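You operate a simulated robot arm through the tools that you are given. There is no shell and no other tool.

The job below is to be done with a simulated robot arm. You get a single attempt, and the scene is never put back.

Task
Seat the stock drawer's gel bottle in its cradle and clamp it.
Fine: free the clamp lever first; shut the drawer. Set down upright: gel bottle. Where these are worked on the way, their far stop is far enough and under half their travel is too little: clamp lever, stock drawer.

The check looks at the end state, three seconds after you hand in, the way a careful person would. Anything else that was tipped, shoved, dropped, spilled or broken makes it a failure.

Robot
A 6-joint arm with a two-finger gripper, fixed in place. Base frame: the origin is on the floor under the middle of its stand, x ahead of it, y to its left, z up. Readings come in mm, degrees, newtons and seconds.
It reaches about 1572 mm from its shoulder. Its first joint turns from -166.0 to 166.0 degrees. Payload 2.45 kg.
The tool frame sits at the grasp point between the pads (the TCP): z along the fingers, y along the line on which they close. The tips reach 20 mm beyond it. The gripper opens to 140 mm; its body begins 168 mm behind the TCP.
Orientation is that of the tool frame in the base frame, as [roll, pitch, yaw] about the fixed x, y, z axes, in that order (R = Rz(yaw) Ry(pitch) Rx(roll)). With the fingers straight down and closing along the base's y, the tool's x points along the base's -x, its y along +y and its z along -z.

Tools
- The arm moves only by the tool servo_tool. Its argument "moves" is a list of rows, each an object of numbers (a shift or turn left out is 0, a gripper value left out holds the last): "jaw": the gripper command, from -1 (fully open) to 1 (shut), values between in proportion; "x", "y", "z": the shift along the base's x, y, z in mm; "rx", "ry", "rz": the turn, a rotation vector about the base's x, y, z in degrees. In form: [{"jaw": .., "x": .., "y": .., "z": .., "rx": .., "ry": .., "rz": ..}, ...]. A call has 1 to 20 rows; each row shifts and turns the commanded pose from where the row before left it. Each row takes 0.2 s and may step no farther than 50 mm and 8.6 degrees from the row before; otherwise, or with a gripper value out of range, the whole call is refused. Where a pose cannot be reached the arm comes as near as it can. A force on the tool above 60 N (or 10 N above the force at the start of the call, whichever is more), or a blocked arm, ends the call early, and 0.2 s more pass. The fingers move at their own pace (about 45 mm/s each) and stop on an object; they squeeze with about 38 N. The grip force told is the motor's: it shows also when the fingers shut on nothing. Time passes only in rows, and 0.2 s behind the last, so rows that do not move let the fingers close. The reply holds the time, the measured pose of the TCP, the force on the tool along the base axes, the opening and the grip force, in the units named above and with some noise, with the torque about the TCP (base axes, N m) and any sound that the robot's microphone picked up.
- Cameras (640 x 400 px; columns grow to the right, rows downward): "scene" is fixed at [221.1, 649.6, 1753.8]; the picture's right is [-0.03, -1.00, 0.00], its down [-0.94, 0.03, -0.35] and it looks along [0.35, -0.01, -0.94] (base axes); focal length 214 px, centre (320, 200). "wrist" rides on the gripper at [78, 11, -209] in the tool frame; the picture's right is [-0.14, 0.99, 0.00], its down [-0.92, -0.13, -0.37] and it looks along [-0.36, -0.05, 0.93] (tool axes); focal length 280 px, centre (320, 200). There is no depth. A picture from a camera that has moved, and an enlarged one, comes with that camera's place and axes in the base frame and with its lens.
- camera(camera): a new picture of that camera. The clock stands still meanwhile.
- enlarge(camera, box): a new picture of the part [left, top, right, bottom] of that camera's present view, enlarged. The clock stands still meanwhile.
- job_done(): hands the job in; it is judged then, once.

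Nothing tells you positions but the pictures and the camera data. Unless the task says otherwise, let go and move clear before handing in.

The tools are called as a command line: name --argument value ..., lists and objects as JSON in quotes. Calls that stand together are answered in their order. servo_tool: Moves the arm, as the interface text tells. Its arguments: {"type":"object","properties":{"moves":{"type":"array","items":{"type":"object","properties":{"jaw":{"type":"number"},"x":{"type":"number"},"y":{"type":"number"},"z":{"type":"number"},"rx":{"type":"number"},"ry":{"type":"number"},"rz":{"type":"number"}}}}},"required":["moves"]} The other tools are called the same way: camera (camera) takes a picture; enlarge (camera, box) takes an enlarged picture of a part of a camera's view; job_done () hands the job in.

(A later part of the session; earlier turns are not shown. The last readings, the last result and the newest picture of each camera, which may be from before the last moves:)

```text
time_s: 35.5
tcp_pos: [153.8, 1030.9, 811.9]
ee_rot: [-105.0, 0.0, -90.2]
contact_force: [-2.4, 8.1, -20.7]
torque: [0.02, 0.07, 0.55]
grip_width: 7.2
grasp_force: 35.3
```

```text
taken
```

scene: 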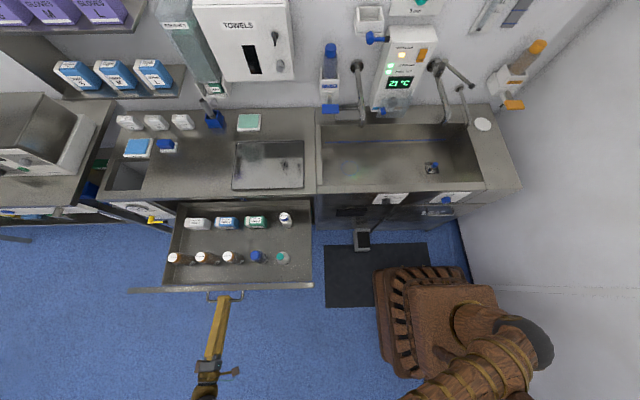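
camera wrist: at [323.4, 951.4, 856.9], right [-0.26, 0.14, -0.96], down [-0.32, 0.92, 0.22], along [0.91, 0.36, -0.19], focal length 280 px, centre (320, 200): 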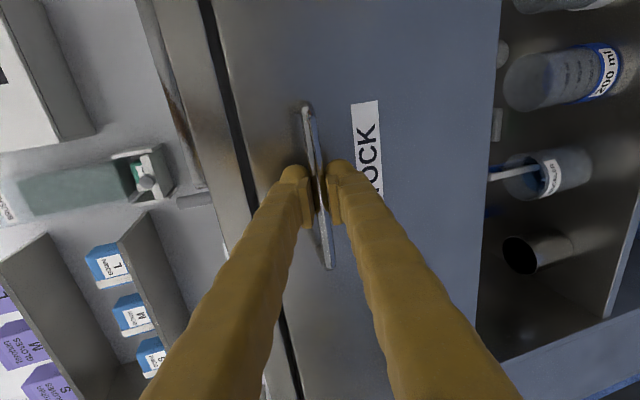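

The drawer is open about 375 mm, well past half. I'll release the handle, back off, and rise for a look at the labels.

servo_tool --moves '[{"jaw": 0.2}, {"jaw": 0.2}, {"jaw": 0.2}, {"jaw": 0.2}, {}]'

servo_tool --moves '[{"x": -25, "z": 6}, {"x": -30, "z": 8}, {"x": -20, "z": 30}, {"z": 45, "ry": 7.5}, {"z": 45, "ry": 7.5}, {"z": 45, "ry": 7.5}, {"z": 45, "ry": 7.5}, {"z": 40, "jaw": -1}, {"z": 40}, {}]'

camera --camera "wrist"

enlarge --camera "scene" --box '[120, 180, 330, 310]'

```text
time_s: 36.7
tcp_pos: [154.3, 1030.9, 813.9]
ee_rot: [-105.0, 0.2, -90.1]
contact_force: [-0.6, -0.4, -0.2]
torque: [-0.03, 0.03, -0.02]
grip_width: 56.1
grasp_force: 0.1
```

```text
time_s: 38.9
tcp_pos: [77.7, 1030.8, 1120.6]
ee_rot: [-135.0, 0.0, -90.2]
contact_force: [-0.3, 0.8, 0.4]
torque: [0.01, 0.0, -0.01]
grip_width: 126.6
grasp_force: 0.0
```

```text
taken
camera wrist: at [-78.5, 951.4, 1259.9], right [-0.7, 0.14, -0.7], down [-0.17, 0.92, 0.35], along [0.69, 0.36, -0.62], focal length 280 px, centre (320, 200)
```

wrist: 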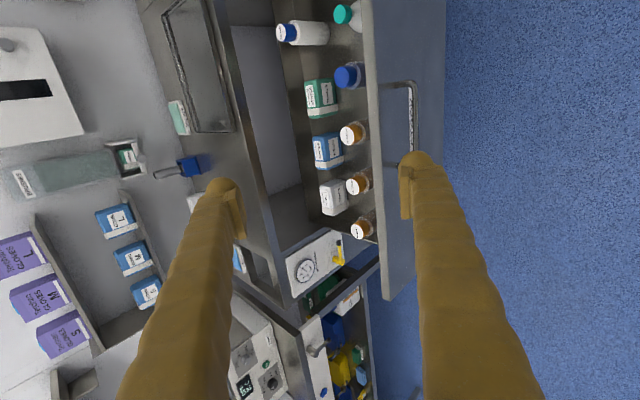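

```text
3.05 times, centred on (225, 245) of scene
camera zoom: at [221.1, 649.6, 1753.8], right [-0.03, -1.0, 0.0], down [-0.94, 0.03, -0.35], along [0.35, -0.01, -0.94], focal length 654 px, centre (610, 63)
```

zoom: 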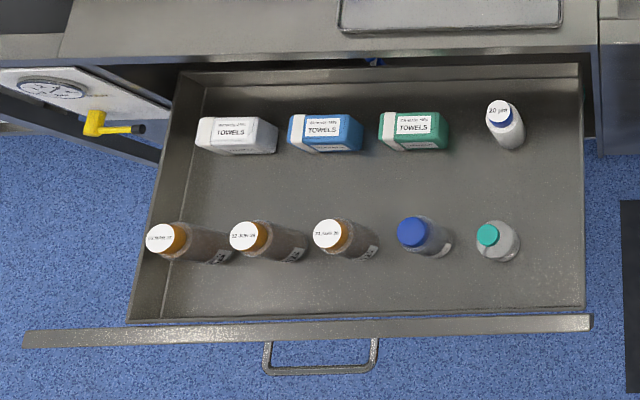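

The whole drawer is visible now. I'll zoom hard on the front row to read the labels.

enlarge --camera "scene" --box '[225, 240, 295, 280]'

enlarge --camera "scene" --box '[160, 240, 250, 280]'

enlarge --camera "wrist" --box '[270, 0, 400, 110]'

enlarge --camera "wrist" --box '[300, 110, 400, 240]'

```text
9.14 times, centred on (260, 260) of scene
camera zoom: at [221.1, 649.6, 1753.8], right [-0.03, -1.0, 0.0], down [-0.94, 0.03, -0.35], along [0.35, -0.01, -0.94], focal length 1961 px, centre (869, -349)
```

zoom: 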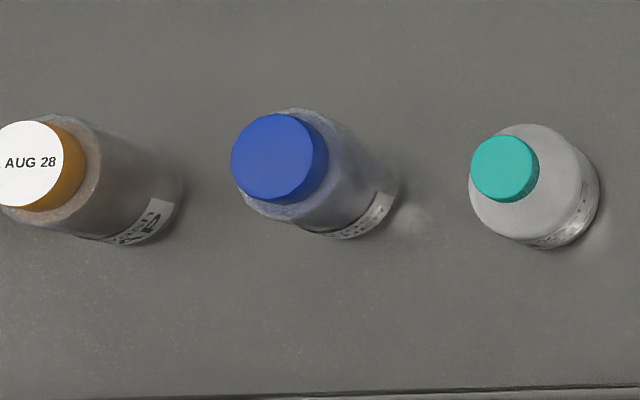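

```text
7.11 times, centred on (205, 260) of scene
camera zoom: at [221.1, 649.6, 1753.8], right [-0.03, -1.0, 0.0], down [-0.94, 0.03, -0.35], along [0.35, -0.01, -0.94], focal length 1525 px, centre (1138, -227)
```

zoom: 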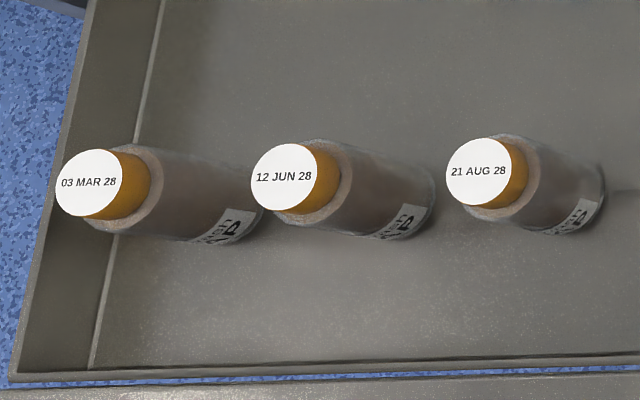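

```text
3.64 times, centred on (335, 55) of wrist
camera zoom: at [-78.5, 951.4, 1259.9], right [-0.7, 0.14, -0.7], down [-0.17, 0.92, 0.35], along [0.69, 0.36, -0.62], focal length 1020 px, centre (266, 727)
```

zoom: 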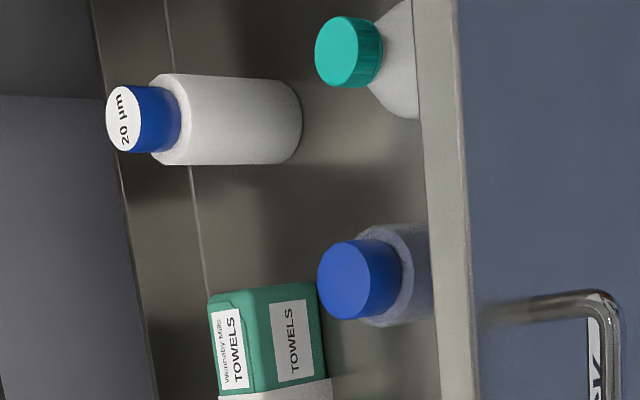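

```text
3.08 times, centred on (350, 175) of wrist
camera zoom: at [-78.5, 951.4, 1259.9], right [-0.7, 0.14, -0.7], down [-0.17, 0.92, 0.35], along [0.69, 0.36, -0.62], focal length 863 px, centre (228, 277)
```

zoom: 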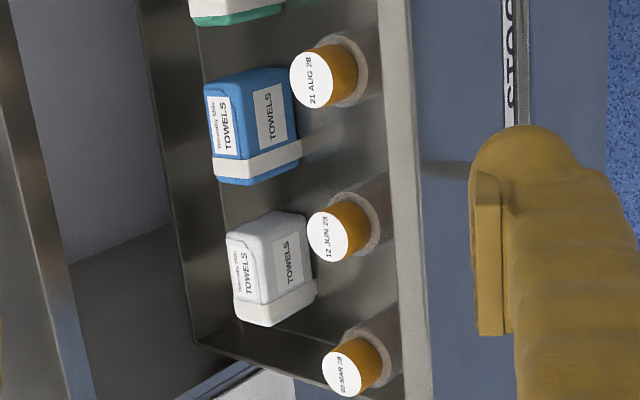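

The brown bottles look like SOAP refills, so the gel should be the blue-capped bottle (cap near (333, 934, 777)) or the teal-capped one (cap near (325, 824, 771)). I'll reorient the gripper and look at their front labels.

servo_tool --moves '[{"ry": 7.5}, {"ry": 7.5}, {"ry": 7.5}, {"ry": 7.5}, {"ry": 7.5}, {"ry": 7.5}, {}]'

servo_tool --moves '[{"rz": -8.2, "x": 10}, {"rz": -8.2, "x": 10}, {"rz": -8.2, "x": 10}, {"rz": -8.2, "x": 10}, {"rz": -8.2, "x": 10}, {"rz": -8.2, "x": 10}, {"rz": -8.2, "x": 10}, {"rz": -8.2, "x": 10}, {"rz": -8.2, "x": 10}, {"rz": -8.2, "x": 10}, {"rz": -7.8, "x": 10}, {"ry": -7.5, "y": -35}, {"ry": -7.5, "y": -35}, {"ry": -7.5, "y": -35}, {"ry": -7.5, "y": -35}, {}]'

camera --camera "wrist"

```text
time_s: 40.5
tcp_pos: [78.6, 1030.9, 1116.4]
ee_rot: [179.9, 0.0, -90.2]
contact_force: [0.2, -0.8, -1.0]
torque: [0.02, 0.03, 0.02]
grip_width: 140.0
grasp_force: 0.0
```

```text
time_s: 43.9
tcp_pos: [188.6, 889.2, 1115.7]
ee_rot: [-179.8, 30.0, -180.0]
contact_force: [0.8, 0.5, 0.0]
torque: [0.0, -0.01, -0.01]
grip_width: 139.9
grasp_force: 0.0
```

```text
taken
camera wrist: at [16.0, 900.1, 1257.1], right [0.12, 0.99, 0.07], down [0.61, -0.12, 0.78], along [0.78, -0.05, -0.62], focal length 280 px, centre (320, 200)
```

wrist: 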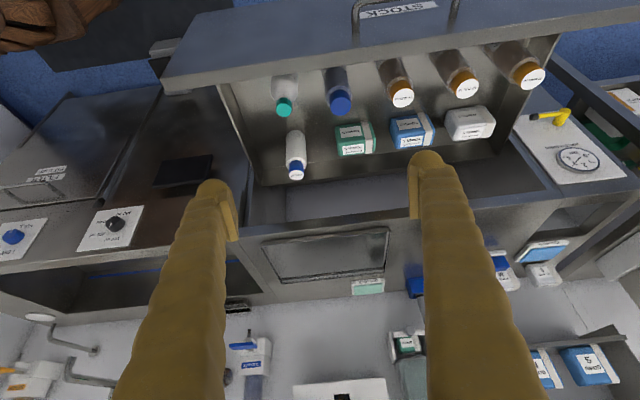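

Good orientation. Zooming on the two candidate bottles.

enlarge --camera "wrist" --box '[255, 55, 375, 130]'

servo_tool --moves '[{"x": 26, "z": -18}, {"x": 26, "z": -18}, {"x": 26, "z": -18}, {"x": 26, "z": -18}, {}]'

camera --camera "wrist"

```text
5.33 times, centred on (315, 92) of wrist
camera zoom: at [16.0, 900.1, 1257.1], right [0.12, 0.99, 0.07], down [0.61, -0.12, 0.78], along [0.78, -0.05, -0.62], focal length 1495 px, centre (347, 773)
```

zoom: 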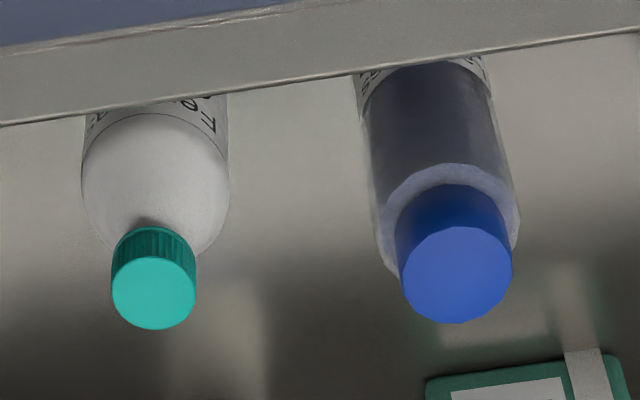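

```text
time_s: 45.1
tcp_pos: [294.0, 889.4, 1045.2]
ee_rot: [-180.0, 29.9, -179.9]
contact_force: [0.5, 0.0, 0.8]
torque: [-0.02, 0.04, -0.01]
grip_width: 140.1
grasp_force: 0.2
```

```text
taken
camera wrist: at [120.0, 899.5, 1186.2], right [0.12, 0.99, 0.07], down [0.61, -0.13, 0.78], along [0.78, -0.05, -0.62], focal length 280 px, centre (320, 200)
```

wrist: 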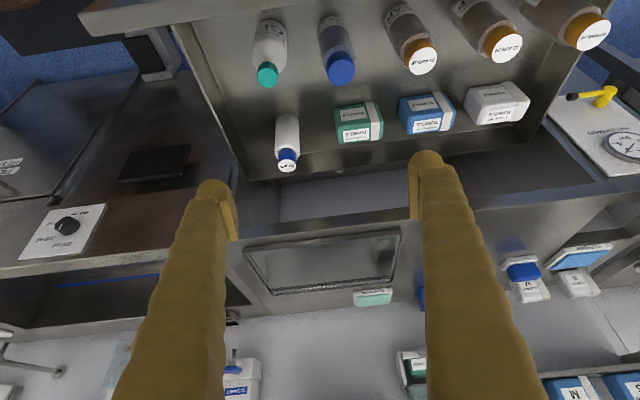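

enlarge --camera "wrist" --box '[240, 0, 370, 90]'

enlarge --camera "wrist" --box '[370, 0, 500, 80]'

```text
4.44 times, centred on (305, 45) of wrist
camera zoom: at [120.0, 899.5, 1186.2], right [0.12, 0.99, 0.07], down [0.61, -0.13, 0.78], along [0.78, -0.05, -0.62], focal length 1246 px, centre (387, 889)
```

zoom: 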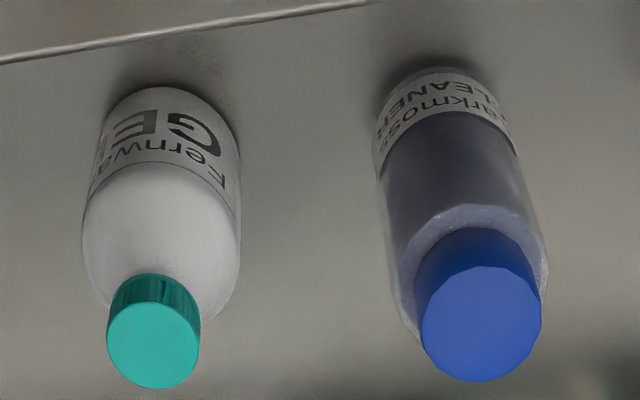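

```text
4.92 times, centred on (435, 40) of wrist
camera zoom: at [120.0, 899.5, 1186.2], right [0.12, 0.99, 0.07], down [0.61, -0.13, 0.78], along [0.78, -0.05, -0.62], focal length 1380 px, centre (-246, 988)
```

zoom: 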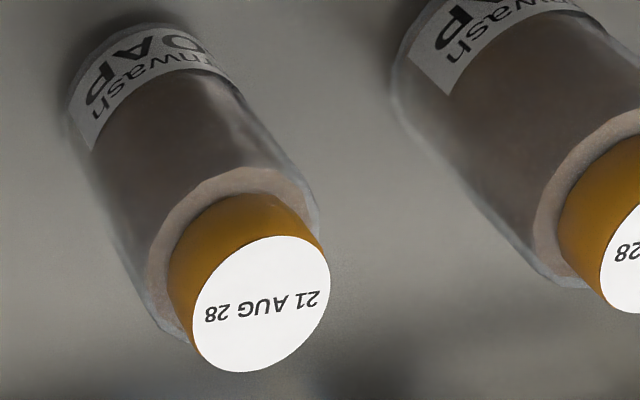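

The teal-capped bottle is labelled GEL (the blue one is CLEANER). I'll use a 20° tilt so the arm clears both the drawer front and the wall, and move above the gel bottle.

servo_tool --moves '[{"ry": 5, "y": -22, "z": -30, "jaw": -0.2}, {"ry": 5, "y": -22, "z": -30}, {"y": -21, "z": -30, "x": 5}, {"z": -30, "x": 5}, {"z": -30}, {}]'

camera --camera "wrist"

enlarge --camera "scene" --box '[180, 180, 340, 290]'

```text
time_s: 46.5
tcp_pos: [303.5, 826.1, 893.0]
ee_rot: [-179.9, 20.0, -179.9]
contact_force: [0.3, -0.2, 0.1]
torque: [-0.01, 0.03, -0.04]
grip_width: 84.0
grasp_force: 0.1
```

```text
taken
camera wrist: at [157.8, 834.8, 1062.6], right [0.13, 0.99, 0.05], down [0.74, -0.13, 0.66], along [0.66, -0.05, -0.75], focal length 280 px, centre (320, 200)
```

wrist: 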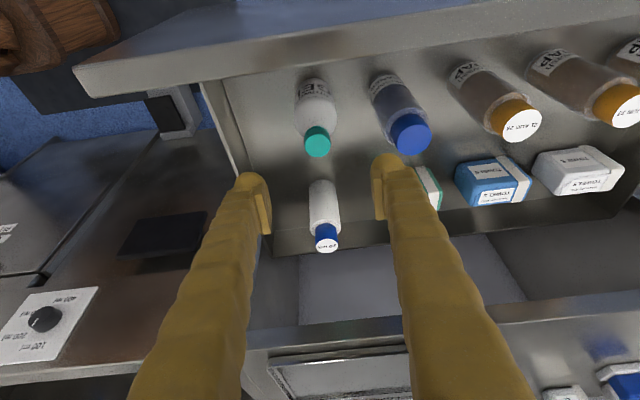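

```text
3.64 times, centred on (260, 235) of scene
camera zoom: at [221.1, 649.6, 1753.8], right [-0.03, -1.0, 0.0], down [-0.94, 0.03, -0.35], along [0.35, -0.01, -0.94], focal length 780 px, centre (538, 73)
```

zoom: 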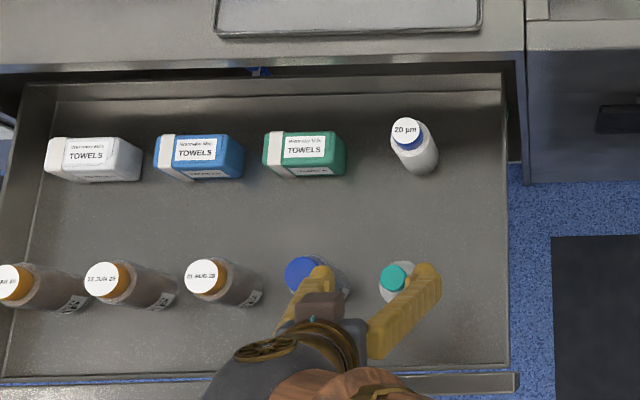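

enlarge --camera "wrist" --box '[270, 60, 370, 170]'

```text
3.64 times, centred on (320, 115) of wrist
camera zoom: at [157.8, 834.8, 1062.6], right [0.13, 0.99, 0.05], down [0.74, -0.13, 0.66], along [0.66, -0.05, -0.75], focal length 1020 px, centre (320, 509)
```

zoom: 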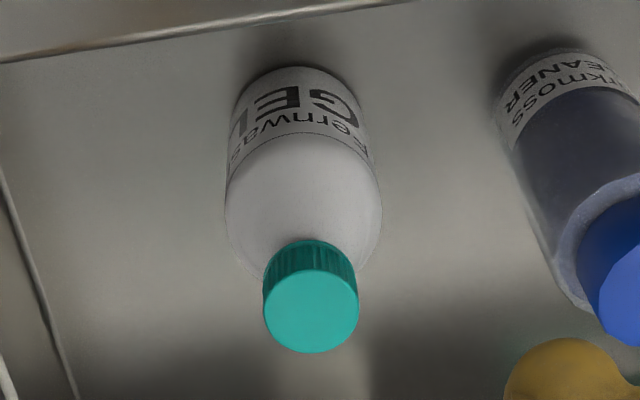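

The gel cap centre is near (326, 824) with its top at z≈775. I'll narrow the jaw and descend so the pads flank the cap.

servo_tool --moves '[{"x": 12, "y": -1, "jaw": 0.1}, {"x": 11, "y": -1}, {"z": -30}, {"z": -30}, {"z": -25}, {}]'

camera --camera "wrist"

enlarge --camera "scene" --box '[220, 220, 320, 290]'

```text
time_s: 47.9
tcp_pos: [327.9, 822.4, 810.2]
ee_rot: [179.8, 19.9, -179.9]
contact_force: [-0.6, -0.3, -0.4]
torque: [0.0, -0.02, 0.0]
grip_width: 63.4
grasp_force: 0.1
```

```text
taken
camera wrist: at [182.4, 832.4, 979.6], right [0.13, 0.99, 0.05], down [0.74, -0.13, 0.66], along [0.66, -0.05, -0.75], focal length 280 px, centre (320, 200)
```

wrist: 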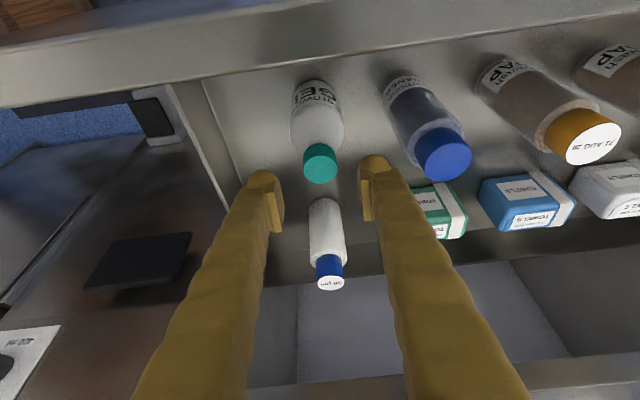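

```text
5.71 times, centred on (270, 255) of scene
camera zoom: at [221.1, 649.6, 1753.8], right [-0.03, -1.0, 0.0], down [-0.94, 0.03, -0.35], along [0.35, -0.01, -0.94], focal length 1226 px, centre (606, -114)
```

zoom: 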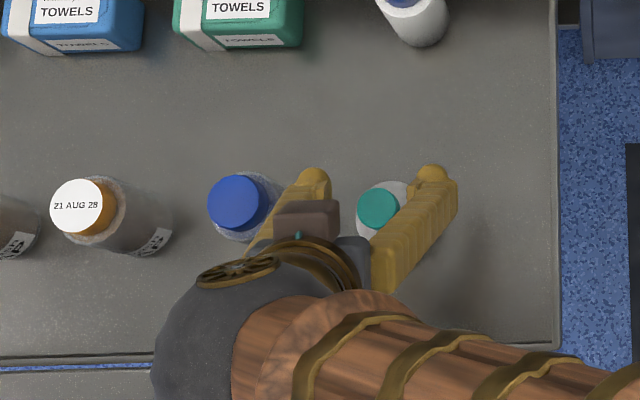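

The cap is centred between the fingers. Descending the last 43 mm and then closing.

servo_tool --moves '[{"z": -16}, {"z": -14}, {"z": -12}, {}]'

camera --camera "wrist"

```text
time_s: 48.9
tcp_pos: [326.5, 823.1, 768.0]
ee_rot: [-180.0, 20.0, -179.9]
contact_force: [0.2, -0.1, -0.8]
torque: [0.01, 0.01, -0.02]
grip_width: 63.1
grasp_force: 0.0
```

```text
taken
camera wrist: at [181.2, 832.6, 937.4], right [0.13, 0.99, 0.05], down [0.74, -0.13, 0.66], along [0.66, -0.05, -0.75], focal length 280 px, centre (320, 200)
```

wrist: 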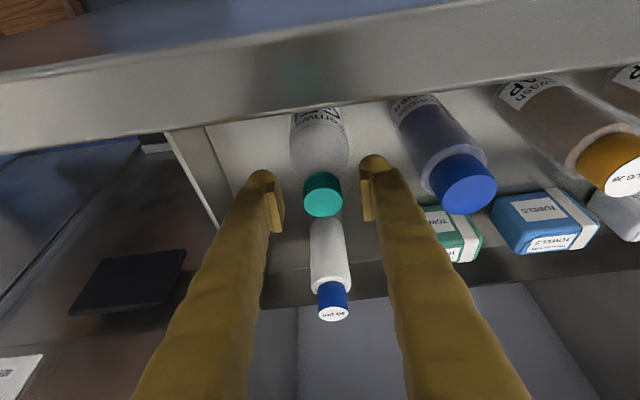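

The cap sits within the pad zone. Closing the gripper.

servo_tool --moves '[{"jaw": 1}, {"jaw": 1}, {"jaw": 1}, {"jaw": 1}, {"jaw": 1}]'

enlarge --camera "wrist" --box '[240, 80, 420, 260]'

```text
time_s: 50.1
tcp_pos: [326.8, 822.6, 768.7]
ee_rot: [179.9, 19.9, -179.7]
contact_force: [0.1, 0.1, -0.3]
torque: [0.0, -0.02, 0.02]
grip_width: 27.7
grasp_force: 38.2
```

```text
2.22 times, centred on (330, 170) of wrist
camera zoom: at [181.2, 832.7, 937.6], right [0.13, 0.99, 0.05], down [0.74, -0.13, 0.66], along [0.66, -0.05, -0.75], focal length 623 px, centre (298, 267)
```

zoom: 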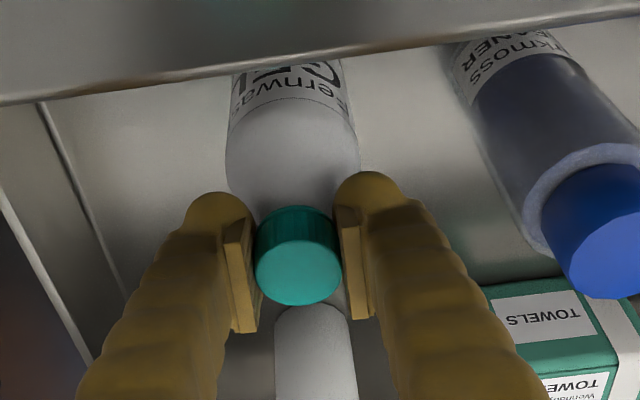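

The cap is firmly held (27.7 mm, 38 N). Lifting slowly to check the grip.

servo_tool --moves '[{"z": 8}, {"z": 12}, {"z": 15}, {"z": 15}, {}]'

camera --camera "wrist"

enlarge --camera "scene" --box '[220, 200, 340, 290]'

```text
time_s: 51.3
tcp_pos: [326.6, 823.1, 818.0]
ee_rot: [-180.0, 19.9, -179.9]
contact_force: [-0.4, 0.1, -2.3]
torque: [0.0, 0.0, -0.01]
grip_width: 27.9
grasp_force: 38.4
```

```text
taken
camera wrist: at [181.8, 833.0, 987.6], right [0.13, 0.99, 0.05], down [0.74, -0.13, 0.66], along [0.66, -0.05, -0.75], focal length 280 px, centre (320, 200)
```

wrist: 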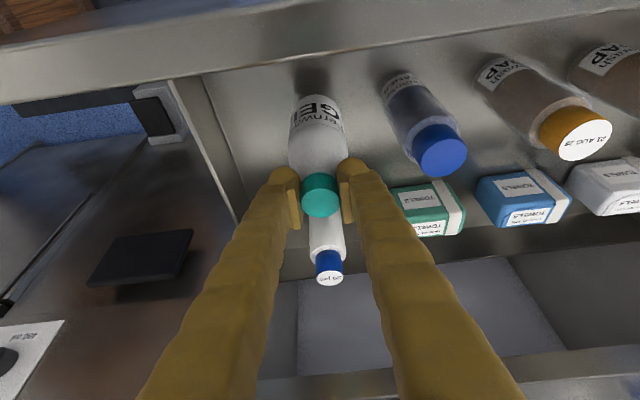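

```text
4.44 times, centred on (280, 245) of scene
camera zoom: at [221.1, 649.6, 1753.8], right [-0.03, -1.0, 0.0], down [-0.94, 0.03, -0.35], along [0.35, -0.01, -0.94], focal length 953 px, centre (498, 0)
```

zoom: 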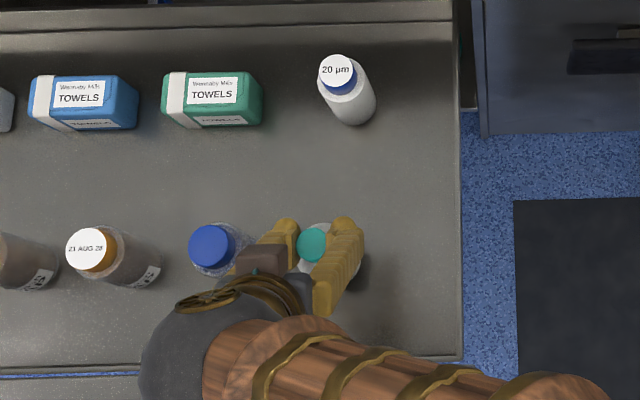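

The bottle is lifted cleanly. I'll carry it up and then across toward the cradle at a safe height.

servo_tool --moves '[{"z": 30}, {"z": 40}, {"z": 45}, {"z": 45}, {"z": 45}, {"z": 45}, {"z": 40, "x": 15, "y": -10}, {"z": 38, "x": 20, "y": -18}, {"z": 38, "x": 20, "y": -18}, {"z": 38, "x": 20, "y": -18}, {"z": 38, "x": 20, "y": -18}, {"z": 38, "x": 20, "y": -18}, {"z": 38, "x": 20, "y": -18}, {"z": 38, "x": 20, "y": -18}, {"z": 38, "x": 20, "y": -18}, {}]'

camera --camera "scene"

camera --camera "wrist"

```text
time_s: 54.7
tcp_pos: [501.4, 668.6, 1414.8]
ee_rot: [179.9, 20.0, -179.9]
contact_force: [0.5, 1.0, -2.5]
torque: [0.02, 0.02, 0.01]
grip_width: 28.1
grasp_force: 37.6
```

```text
taken
```

scene: 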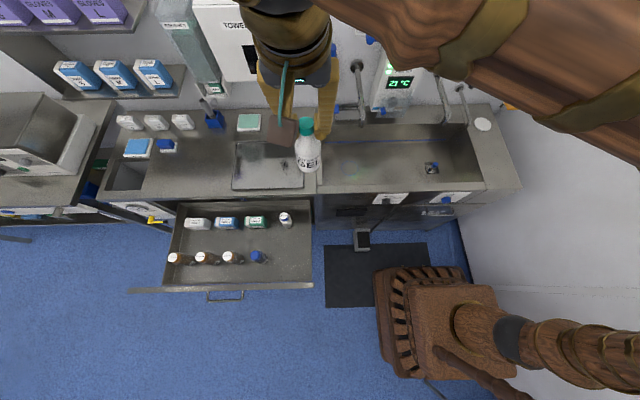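

```text
taken
camera wrist: at [356.4, 678.5, 1584.2], right [0.13, 0.99, 0.05], down [0.74, -0.13, 0.66], along [0.66, -0.05, -0.75], focal length 280 px, centre (320, 200)
```

wrist: 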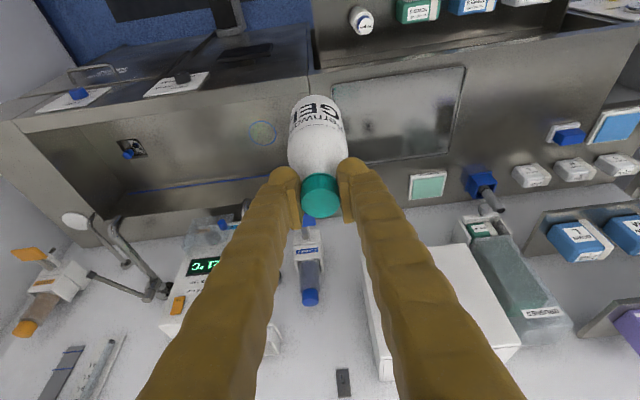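

The bottle hangs upright with its label facing outward. Continuing toward a staging point in front of the cradle.

servo_tool --moves '[{"x": 31, "y": -25, "z": 10}, {"x": 31, "y": -25, "z": 10}, {"x": 31, "y": -25, "z": 10}, {"x": 31, "y": -25, "z": 10}, {"x": 31, "y": -25, "z": 10}, {"x": 31, "y": -25, "z": 10}, {"x": 31, "y": -25, "z": 10}, {"x": 31, "y": -25, "z": 5}, {}]'

camera --camera "scene"

camera --camera "wrist"

```text
time_s: 56.7
tcp_pos: [746.5, 470.0, 1487.1]
ee_rot: [179.9, 19.9, -179.9]
contact_force: [-0.2, 0.2, -2.8]
torque: [-0.04, 0.0, -0.02]
grip_width: 28.1
grasp_force: 38.5
```

```text
taken
```

scene: 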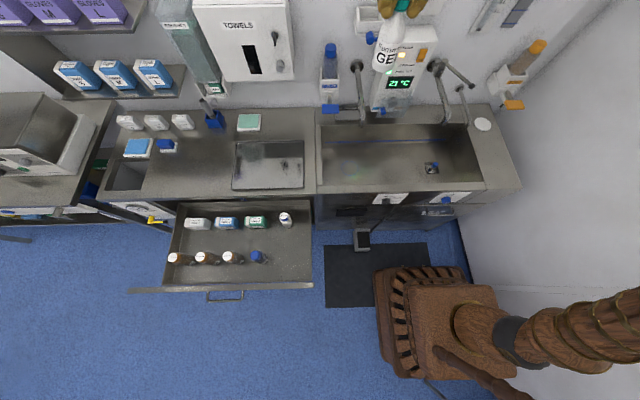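

```text
taken
camera wrist: at [602.4, 478.8, 1657.4], right [0.13, 0.99, 0.05], down [0.74, -0.13, 0.66], along [0.66, -0.05, -0.75], focal length 280 px, centre (320, 200)
```

wrist: 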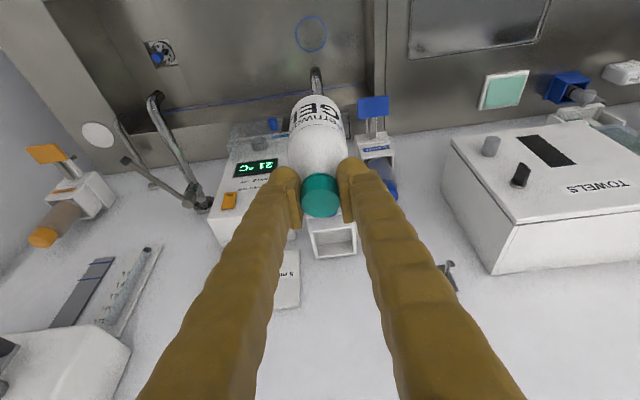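

The cradle rim is visible just beyond the bottle. I'll enlarge to refine the cradle and bottle positions.

enlarge --camera "wrist" --box '[280, 190, 400, 275]'

enlarge --camera "scene" --box '[330, 0, 430, 80]'

enlarge --camera "wrist" --box '[260, 70, 380, 240]'

```text
4.71 times, centred on (340, 232) of wrist
camera zoom: at [602.4, 478.8, 1657.4], right [0.13, 0.99, 0.05], down [0.74, -0.13, 0.66], along [0.66, -0.05, -0.75], focal length 1320 px, centre (226, 47)
```

zoom: 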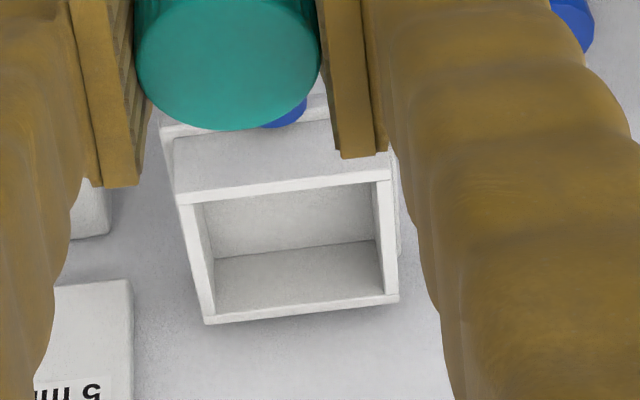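

```text
5.00 times, centred on (380, 40) of scene
camera zoom: at [221.1, 649.6, 1753.8], right [-0.03, -1.0, 0.0], down [-0.94, 0.03, -0.35], along [0.35, -0.01, -0.94], focal length 1072 px, centre (20, 1000)
```

zoom: 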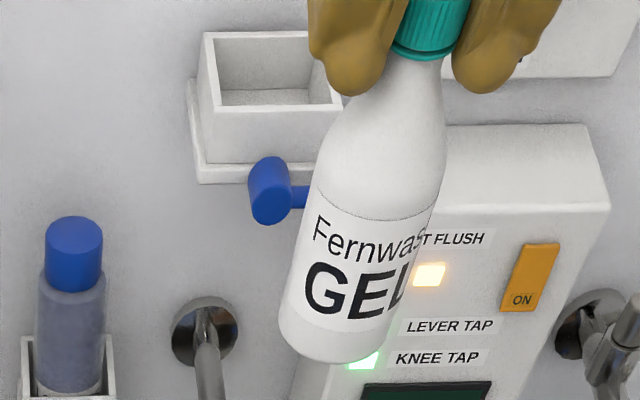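

```text
2.35 times, centred on (320, 155) of wrist
camera zoom: at [602.4, 478.8, 1657.4], right [0.13, 0.99, 0.05], down [0.74, -0.13, 0.66], along [0.66, -0.05, -0.75], focal length 660 px, centre (320, 306)
```

zoom: 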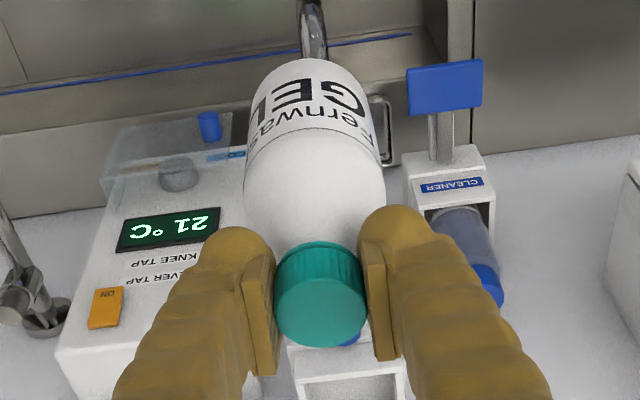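

The bottle hangs true, with its base 136 mm below the TCP. The cradle's opening is centred at about (997, 469) with its rim at z≈1329. I'll move in over it in steps.

servo_tool --moves '[{"x": 40, "z": 2}, {"x": 40}, {"x": 40}, {"x": 40}, {"x": 30}, {}]'

camera --camera "wrist"

enlarge --camera "scene" --box '[330, 0, 430, 80]'

```text
time_s: 58.1
tcp_pos: [921.5, 466.7, 1483.4]
ee_rot: [179.9, 19.9, -179.9]
contact_force: [-0.2, 0.2, -2.3]
torque: [0.01, 0.02, -0.01]
grip_width: 28.0
grasp_force: 38.4
out of reach, approached as far as the arm can: row 5
```

```text
taken
camera wrist: at [777.1, 475.9, 1652.9], right [0.13, 0.99, 0.05], down [0.74, -0.13, 0.66], along [0.66, -0.05, -0.75], focal length 280 px, centre (320, 200)
```

wrist: 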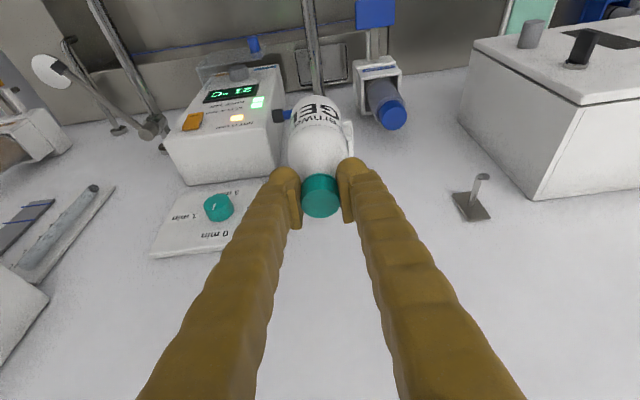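

```text
5.00 times, centred on (380, 40) of scene
camera zoom: at [221.1, 649.6, 1753.8], right [-0.03, -1.0, 0.0], down [-0.94, 0.03, -0.35], along [0.35, -0.01, -0.94], focal length 1072 px, centre (20, 1000)
```

zoom: 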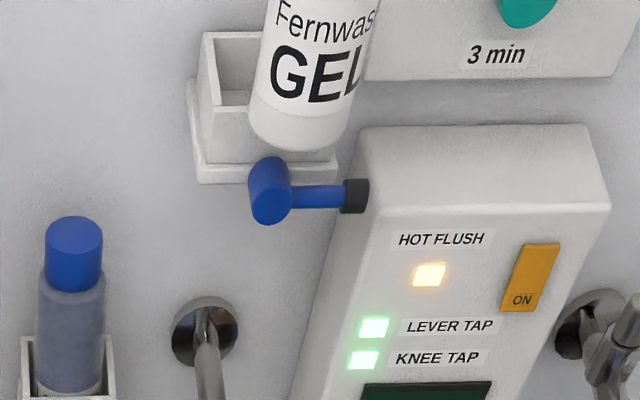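

With a 20° lean the arm cannot reach x=997 at this height, so I need to regrip the bottle at a steeper lean. I'll look for a flat, clear spot on the counter to set it down upright.

enlarge --camera "scene" --box '[150, 110, 330, 215]'

enlarge --camera "scene" --box '[190, 150, 260, 200]'

```text
3.56 times, centred on (240, 162) of scene
camera zoom: at [221.1, 649.6, 1753.8], right [-0.03, -1.0, 0.0], down [-0.94, 0.03, -0.35], along [0.35, -0.01, -0.94], focal length 763 px, centre (604, 333)
```

zoom: 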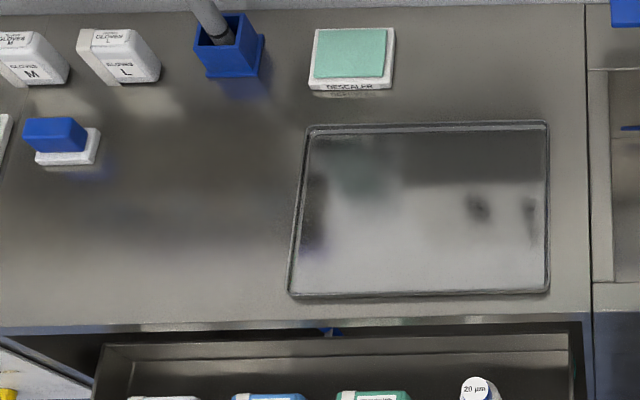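

```text
8.00 times, centred on (225, 175) of scene
camera zoom: at [221.1, 649.6, 1753.8], right [-0.03, -1.0, 0.0], down [-0.94, 0.03, -0.35], along [0.35, -0.01, -0.94], focal length 1716 px, centre (1080, 400)
```

zoom: 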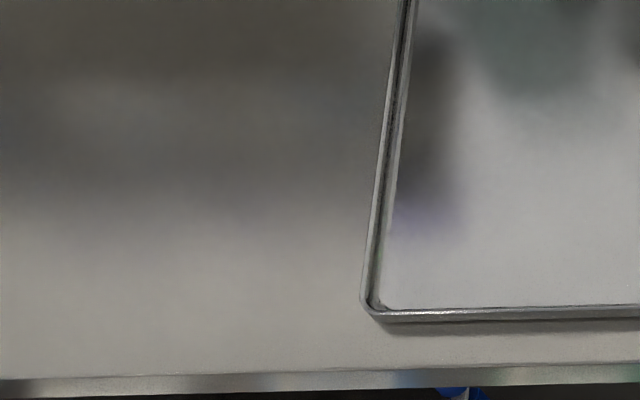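

There is a wide clear area of bare counter left of the tray, around (630, 1072, 905). I'll back out and carry the bottle there.

servo_tool --moves '[{"x": -40}, {"x": -40}, {"x": -40}, {"x": -40}, {"x": -30}, {}]'

servo_tool --moves '[{"x": -10, "y": 40, "z": -14}, {"x": -10, "y": 40, "z": -14}, {"x": -10, "y": 40, "z": -14}, {"x": -10, "y": 40, "z": -14}, {"x": -10, "y": 40, "z": -14}, {"x": -10, "y": 40, "z": -14}, {"x": -10, "y": 40, "z": -14}, {"x": -10, "y": 40, "z": -14}, {"x": -8, "y": 40, "z": -14}, {"x": -8, "y": 40, "z": -14}, {"x": -8, "y": 40, "z": -14}, {"x": -6, "y": 40, "z": -14}, {"x": -6, "y": 40, "z": -14}, {"y": 40, "z": -14}, {"y": 42, "z": -14}, {}]'

camera --camera "scene"

camera --camera "wrist"

```text
time_s: 59.5
tcp_pos: [733.1, 463.5, 1484.9]
ee_rot: [179.9, 20.0, -179.9]
contact_force: [0.4, -0.2, -2.5]
torque: [0.0, 0.02, 0.01]
grip_width: 27.5
grasp_force: 37.8
```

```text
time_s: 62.9
tcp_pos: [578.7, 1005.5, 1234.1]
ee_rot: [179.9, 19.9, -179.9]
contact_force: [-1.1, 0.0, -2.7]
torque: [0.09, 0.02, 0.0]
grip_width: 27.5
grasp_force: 38.0
out of reach, approached as far as the arm can: row 12, 13, 14, 15
```

```text
taken
```

scene: 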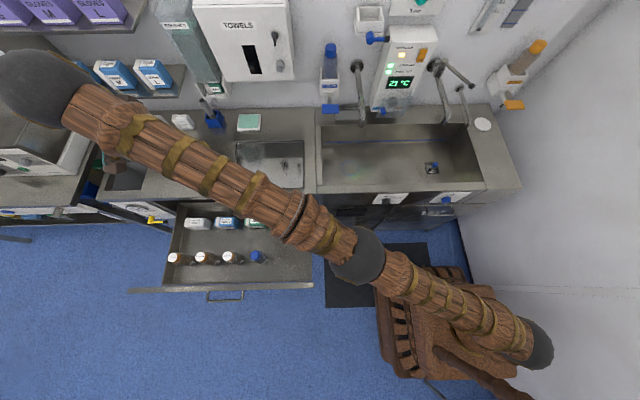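

```text
taken
camera wrist: at [433.1, 1014.1, 1403.0], right [0.13, 0.99, 0.05], down [0.74, -0.13, 0.66], along [0.66, -0.05, -0.75], focal length 280 px, centre (320, 200)
```

wrist: 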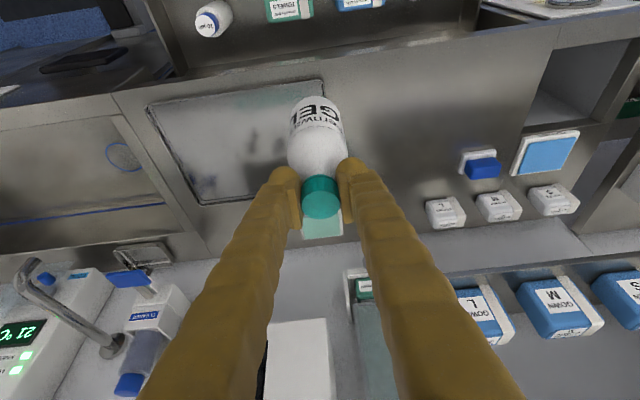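

The reach limit is now clear (wrist centre within about 1254 mm of a shoulder at z≈950). I'll descend first and then move out to a slightly nearer spot, (608, 1060).

servo_tool --moves '[{"z": -40}, {"z": -40}, {"z": -40}, {"z": -30}, {}]'

servo_tool --moves '[{"y": 20, "x": 8, "z": -5}, {"y": 20, "x": 8, "z": -5}, {"y": 15, "x": 8, "z": -5}, {"x": 5}, {}]'

camera --camera "wrist"

camera --camera "scene"

```text
time_s: 64.1
tcp_pos: [591.1, 1037.0, 1157.3]
ee_rot: [-179.8, 19.8, -179.9]
contact_force: [-0.1, -0.2, -3.2]
torque: [0.0, -0.04, 0.01]
grip_width: 27.9
grasp_force: 37.6
out of reach, approached as far as the arm can: row 1, 2, 3, 4
```

```text
time_s: 65.3
tcp_pos: [597.3, 1051.5, 1126.9]
ee_rot: [180.0, 20.0, -179.9]
contact_force: [-0.4, 0.8, -2.1]
torque: [0.0, 0.02, -0.02]
grip_width: 27.8
grasp_force: 38.1
out of reach, approached as far as the arm can: row 1, 2, 3
```

```text
taken
camera wrist: at [451.8, 1061.5, 1296.5], right [0.13, 0.99, 0.05], down [0.74, -0.13, 0.66], along [0.66, -0.05, -0.75], focal length 280 px, centre (320, 200)
```

wrist: 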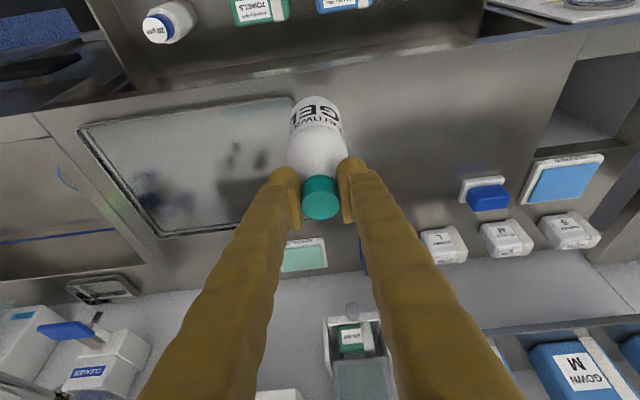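

```text
taken
```

scene: 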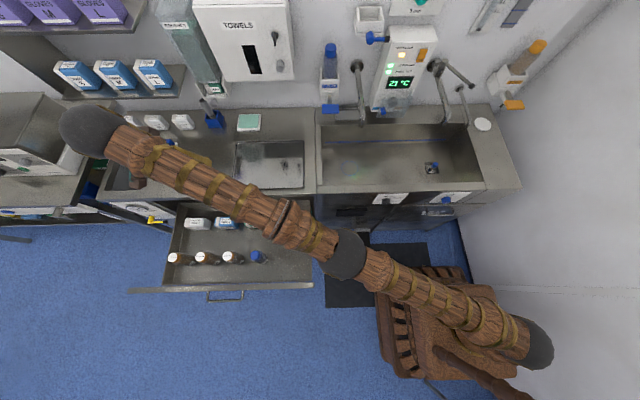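

The arm is hovering over the bare counter near its reach limit. I'll test how the commanded pose responds with a small downward move.

servo_tool --moves '[{"z": -15}, {"z": -15}, {}, {}]'

```text
time_s: 66.3
tcp_pos: [597.6, 1052.8, 1098.5]
ee_rot: [-180.0, 19.9, -180.0]
contact_force: [-0.4, -0.5, -3.0]
torque: [0.0, 0.03, 0.02]
grip_width: 27.7
grasp_force: 37.6
```

That responded normally. I'll lower close to the counter, then shift a little away from the tray and the counter edge, and check.

servo_tool --moves '[{"z": -15}, {"z": -15}, {"z": -8}, {"x": 7, "y": 7}, {"x": 7, "y": 7}, {}]'

camera --camera "wrist"

enlarge --camera "wrist" --box '[240, 60, 400, 220]'

enlarge --camera "scene" --box '[150, 110, 330, 215]'

```text
time_s: 67.7
tcp_pos: [610.9, 1068.2, 1061.4]
ee_rot: [-179.9, 19.9, -179.8]
contact_force: [0.2, 0.5, -3.0]
torque: [0.0, 0.0, 0.02]
grip_width: 27.8
grasp_force: 37.9
```

```text
taken
camera wrist: at [466.5, 1077.8, 1230.5], right [0.13, 0.99, 0.05], down [0.74, -0.13, 0.66], along [0.66, -0.05, -0.75], focal length 280 px, centre (320, 200)
```

wrist: 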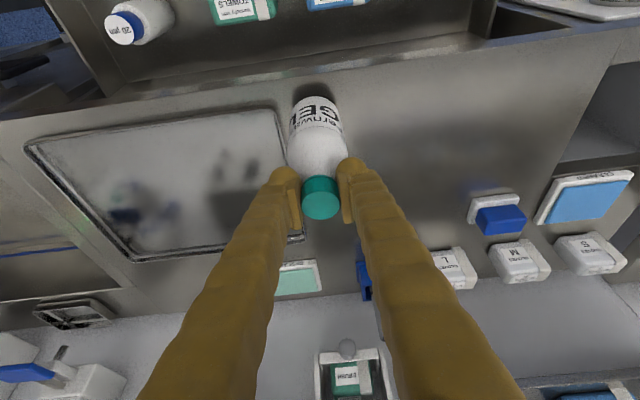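

```text
2.50 times, centred on (320, 140) of wrist
camera zoom: at [466.5, 1077.8, 1230.5], right [0.13, 0.99, 0.05], down [0.74, -0.13, 0.66], along [0.66, -0.05, -0.75], focal length 701 px, centre (320, 350)
```

zoom: 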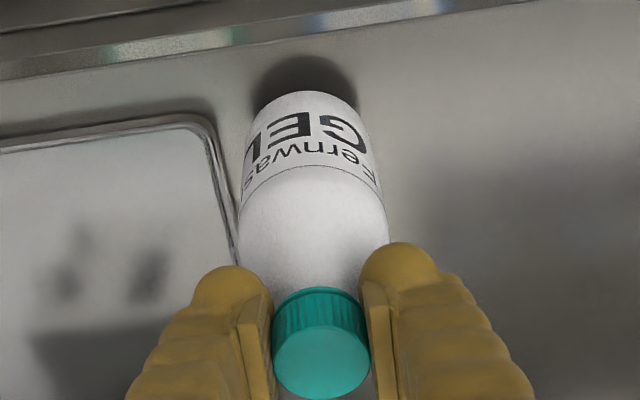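

```text
3.56 times, centred on (240, 162) of scene
camera zoom: at [221.1, 649.6, 1753.8], right [-0.03, -1.0, 0.0], down [-0.94, 0.03, -0.35], along [0.35, -0.01, -0.94], focal length 763 px, centre (604, 333)
```

zoom: 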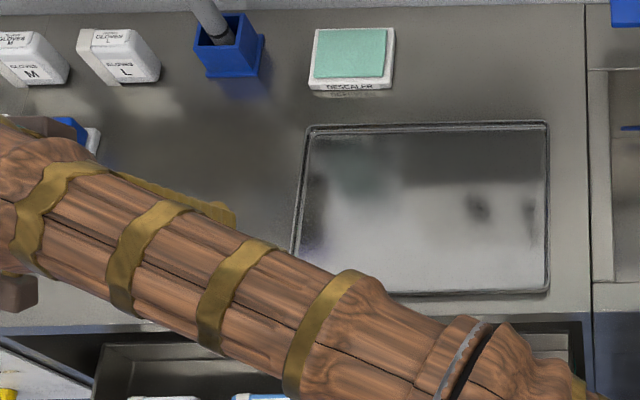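

The bottle is above bare counter, clear of the tray and the front edge. Lowering gently until it touches down.

servo_tool --moves '[{"z": -5}, {"z": -4}, {"z": -3}, {"z": -2}, {}]'

servo_tool --moves '[{"z": -1.5}, {"z": -1.5}, {}]'

```text
time_s: 68.9
tcp_pos: [611.7, 1067.9, 1047.7]
ee_rot: [179.9, 19.9, -179.9]
contact_force: [0.0, -0.4, -2.1]
torque: [0.0, 0.0, -0.03]
grip_width: 27.5
grasp_force: 38.1
```

```text
time_s: 69.7
tcp_pos: [611.0, 1067.9, 1043.6]
ee_rot: [180.0, 20.0, -179.9]
contact_force: [-0.1, -0.9, -2.3]
torque: [-0.02, 0.02, -0.01]
grip_width: 27.4
grasp_force: 37.9
```

servo_tool --moves '[{"z": -1.5}, {"z": -1.5}, {}]'

enlarge --camera "wrist" --box '[260, 60, 380, 160]'

```text
time_s: 70.5
tcp_pos: [611.0, 1068.5, 1041.4]
ee_rot: [179.9, 19.9, -179.8]
contact_force: [-0.3, 0.2, -2.7]
torque: [-0.02, 0.0, 0.01]
grip_width: 27.9
grasp_force: 37.3
```

```text
4.00 times, centred on (320, 110) of wrist
camera zoom: at [466.4, 1078.3, 1211.2], right [0.13, 0.99, 0.05], down [0.74, -0.13, 0.66], along [0.66, -0.05, -0.75], focal length 1122 px, centre (320, 560)
```

zoom: 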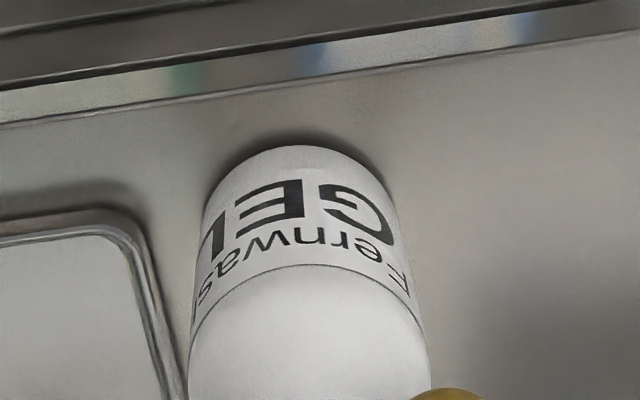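

servo_tool --moves '[{"z": -1}, {"z": -1}, {}]'

servo_tool --moves '[{"z": -1}, {}]'

servo_tool --moves '[{"z": -1}, {}]'

```text
time_s: 71.3
tcp_pos: [611.6, 1067.6, 1039.4]
ee_rot: [179.9, 19.9, -179.8]
contact_force: [0.0, 1.4, -2.7]
torque: [0.02, -0.01, 0.01]
grip_width: 27.8
grasp_force: 37.7
```

```text
time_s: 71.9
tcp_pos: [611.4, 1068.4, 1040.0]
ee_rot: [179.9, 20.1, -179.9]
contact_force: [0.2, 1.9, 2.5]
torque: [0.05, 0.03, 0.0]
grip_width: 27.5
grasp_force: 38.0
```

```text
time_s: 72.5
tcp_pos: [610.5, 1068.6, 1038.4]
ee_rot: [179.8, 19.9, -180.0]
contact_force: [0.8, 5.2, 18.9]
torque: [0.22, -0.17, 0.04]
grip_width: 27.8
grasp_force: 38.1
```

Touchdown (upward reaction felt). I'll relieve the press and release the cap.

servo_tool --moves '[{"z": 1}, {"jaw": 0.6}, {"jaw": 0.3}, {"jaw": 0.1}, {"jaw": 0.1}, {}]'

camera --camera "wrist"

```text
time_s: 73.9
tcp_pos: [612.5, 1069.6, 1037.4]
ee_rot: [179.9, 19.8, -179.9]
contact_force: [-0.4, -1.1, 1.0]
torque: [-0.01, -0.01, 0.0]
grip_width: 62.8
grasp_force: 0.1
```

```text
taken
camera wrist: at [466.4, 1078.2, 1207.5], right [0.13, 0.99, 0.05], down [0.74, -0.13, 0.66], along [0.66, -0.05, -0.75], focal length 280 px, centre (320, 200)
```

wrist: 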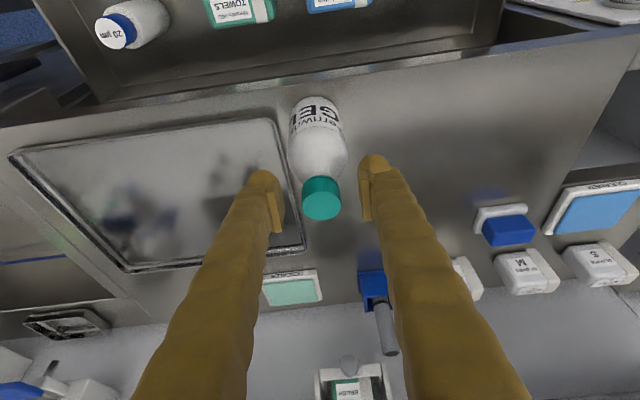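

The bottle stands upright on the counter. I'll back off, tilt to 45°, and re-approach to hold it by the body.

servo_tool --moves '[{"z": 10}, {"z": 10}, {"x": -36, "jaw": -0.2}, {"x": -36}, {"ry": -6.25, "z": -5}, {"ry": -6.25, "z": -5}, {"ry": -6.25, "z": -5}, {"ry": -6.25, "z": -5}, {}]'

camera --camera "wrist"

camera --camera "scene"

```text
time_s: 75.9
tcp_pos: [539.8, 1067.8, 1037.4]
ee_rot: [-180.0, 44.9, -179.8]
contact_force: [-1.3, 0.1, 0.7]
torque: [-0.02, 0.04, 0.0]
grip_width: 84.2
grasp_force: 0.0
```

```text
taken
camera wrist: at [335.9, 1078.0, 1129.5], right [0.09, 0.99, 0.1], down [0.39, -0.13, 0.91], along [0.92, -0.05, -0.4], focal length 280 px, centre (320, 200)
```

wrist: 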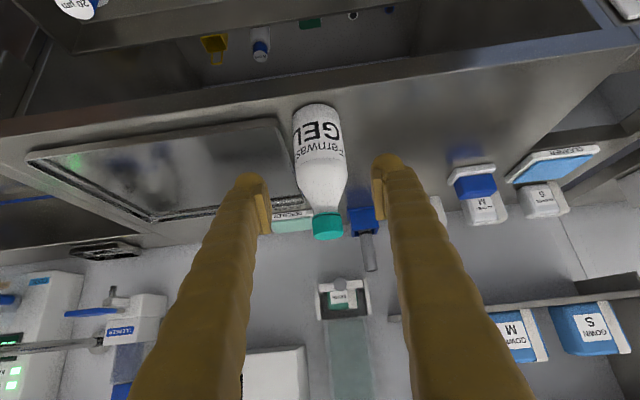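

```text
taken
```

scene: 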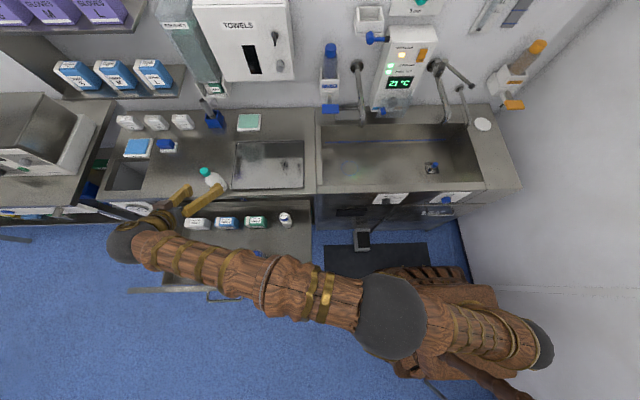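

The bottle is upright and centred between the fingers. Advancing along the tool axis to its body.

servo_tool --moves '[{"x": 18, "z": -18}, {"x": 18, "z": -18}, {"x": 18, "z": -18}, {"x": 17, "z": -17}, {}]'

camera --camera "wrist"

enlarge --camera "scene" --box '[160, 150, 260, 220]'

```text
time_s: 77.1
tcp_pos: [611.2, 1068.3, 967.3]
ee_rot: [-179.9, 44.9, -179.8]
contact_force: [0.5, -0.1, 0.4]
torque: [-0.03, 0.0, 0.03]
grip_width: 84.2
grasp_force: 0.0
```

```text
taken
camera wrist: at [407.4, 1078.4, 1060.4], right [0.09, 0.99, 0.1], down [0.39, -0.13, 0.91], along [0.92, -0.05, -0.4], focal length 280 px, centre (320, 200)
```

wrist: 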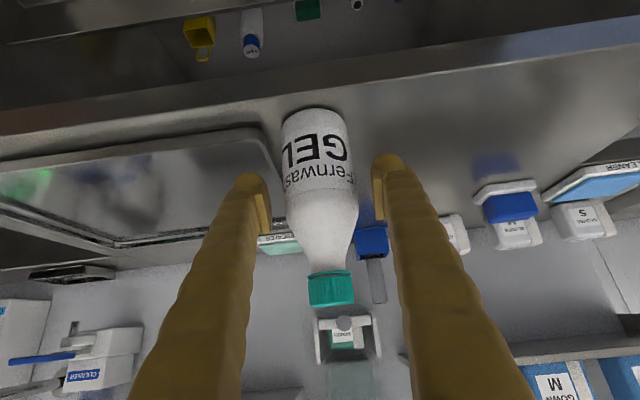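

```text
5.71 times, centred on (210, 185) of scene
camera zoom: at [221.1, 649.6, 1753.8], right [-0.03, -1.0, 0.0], down [-0.94, 0.03, -0.35], along [0.35, -0.01, -0.94], focal length 1226 px, centre (949, 286)
```

zoom: 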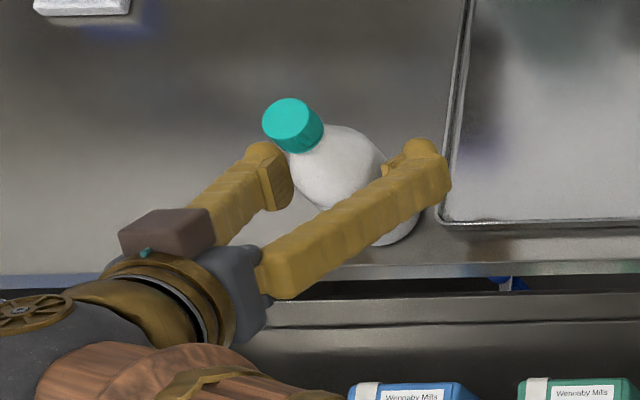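

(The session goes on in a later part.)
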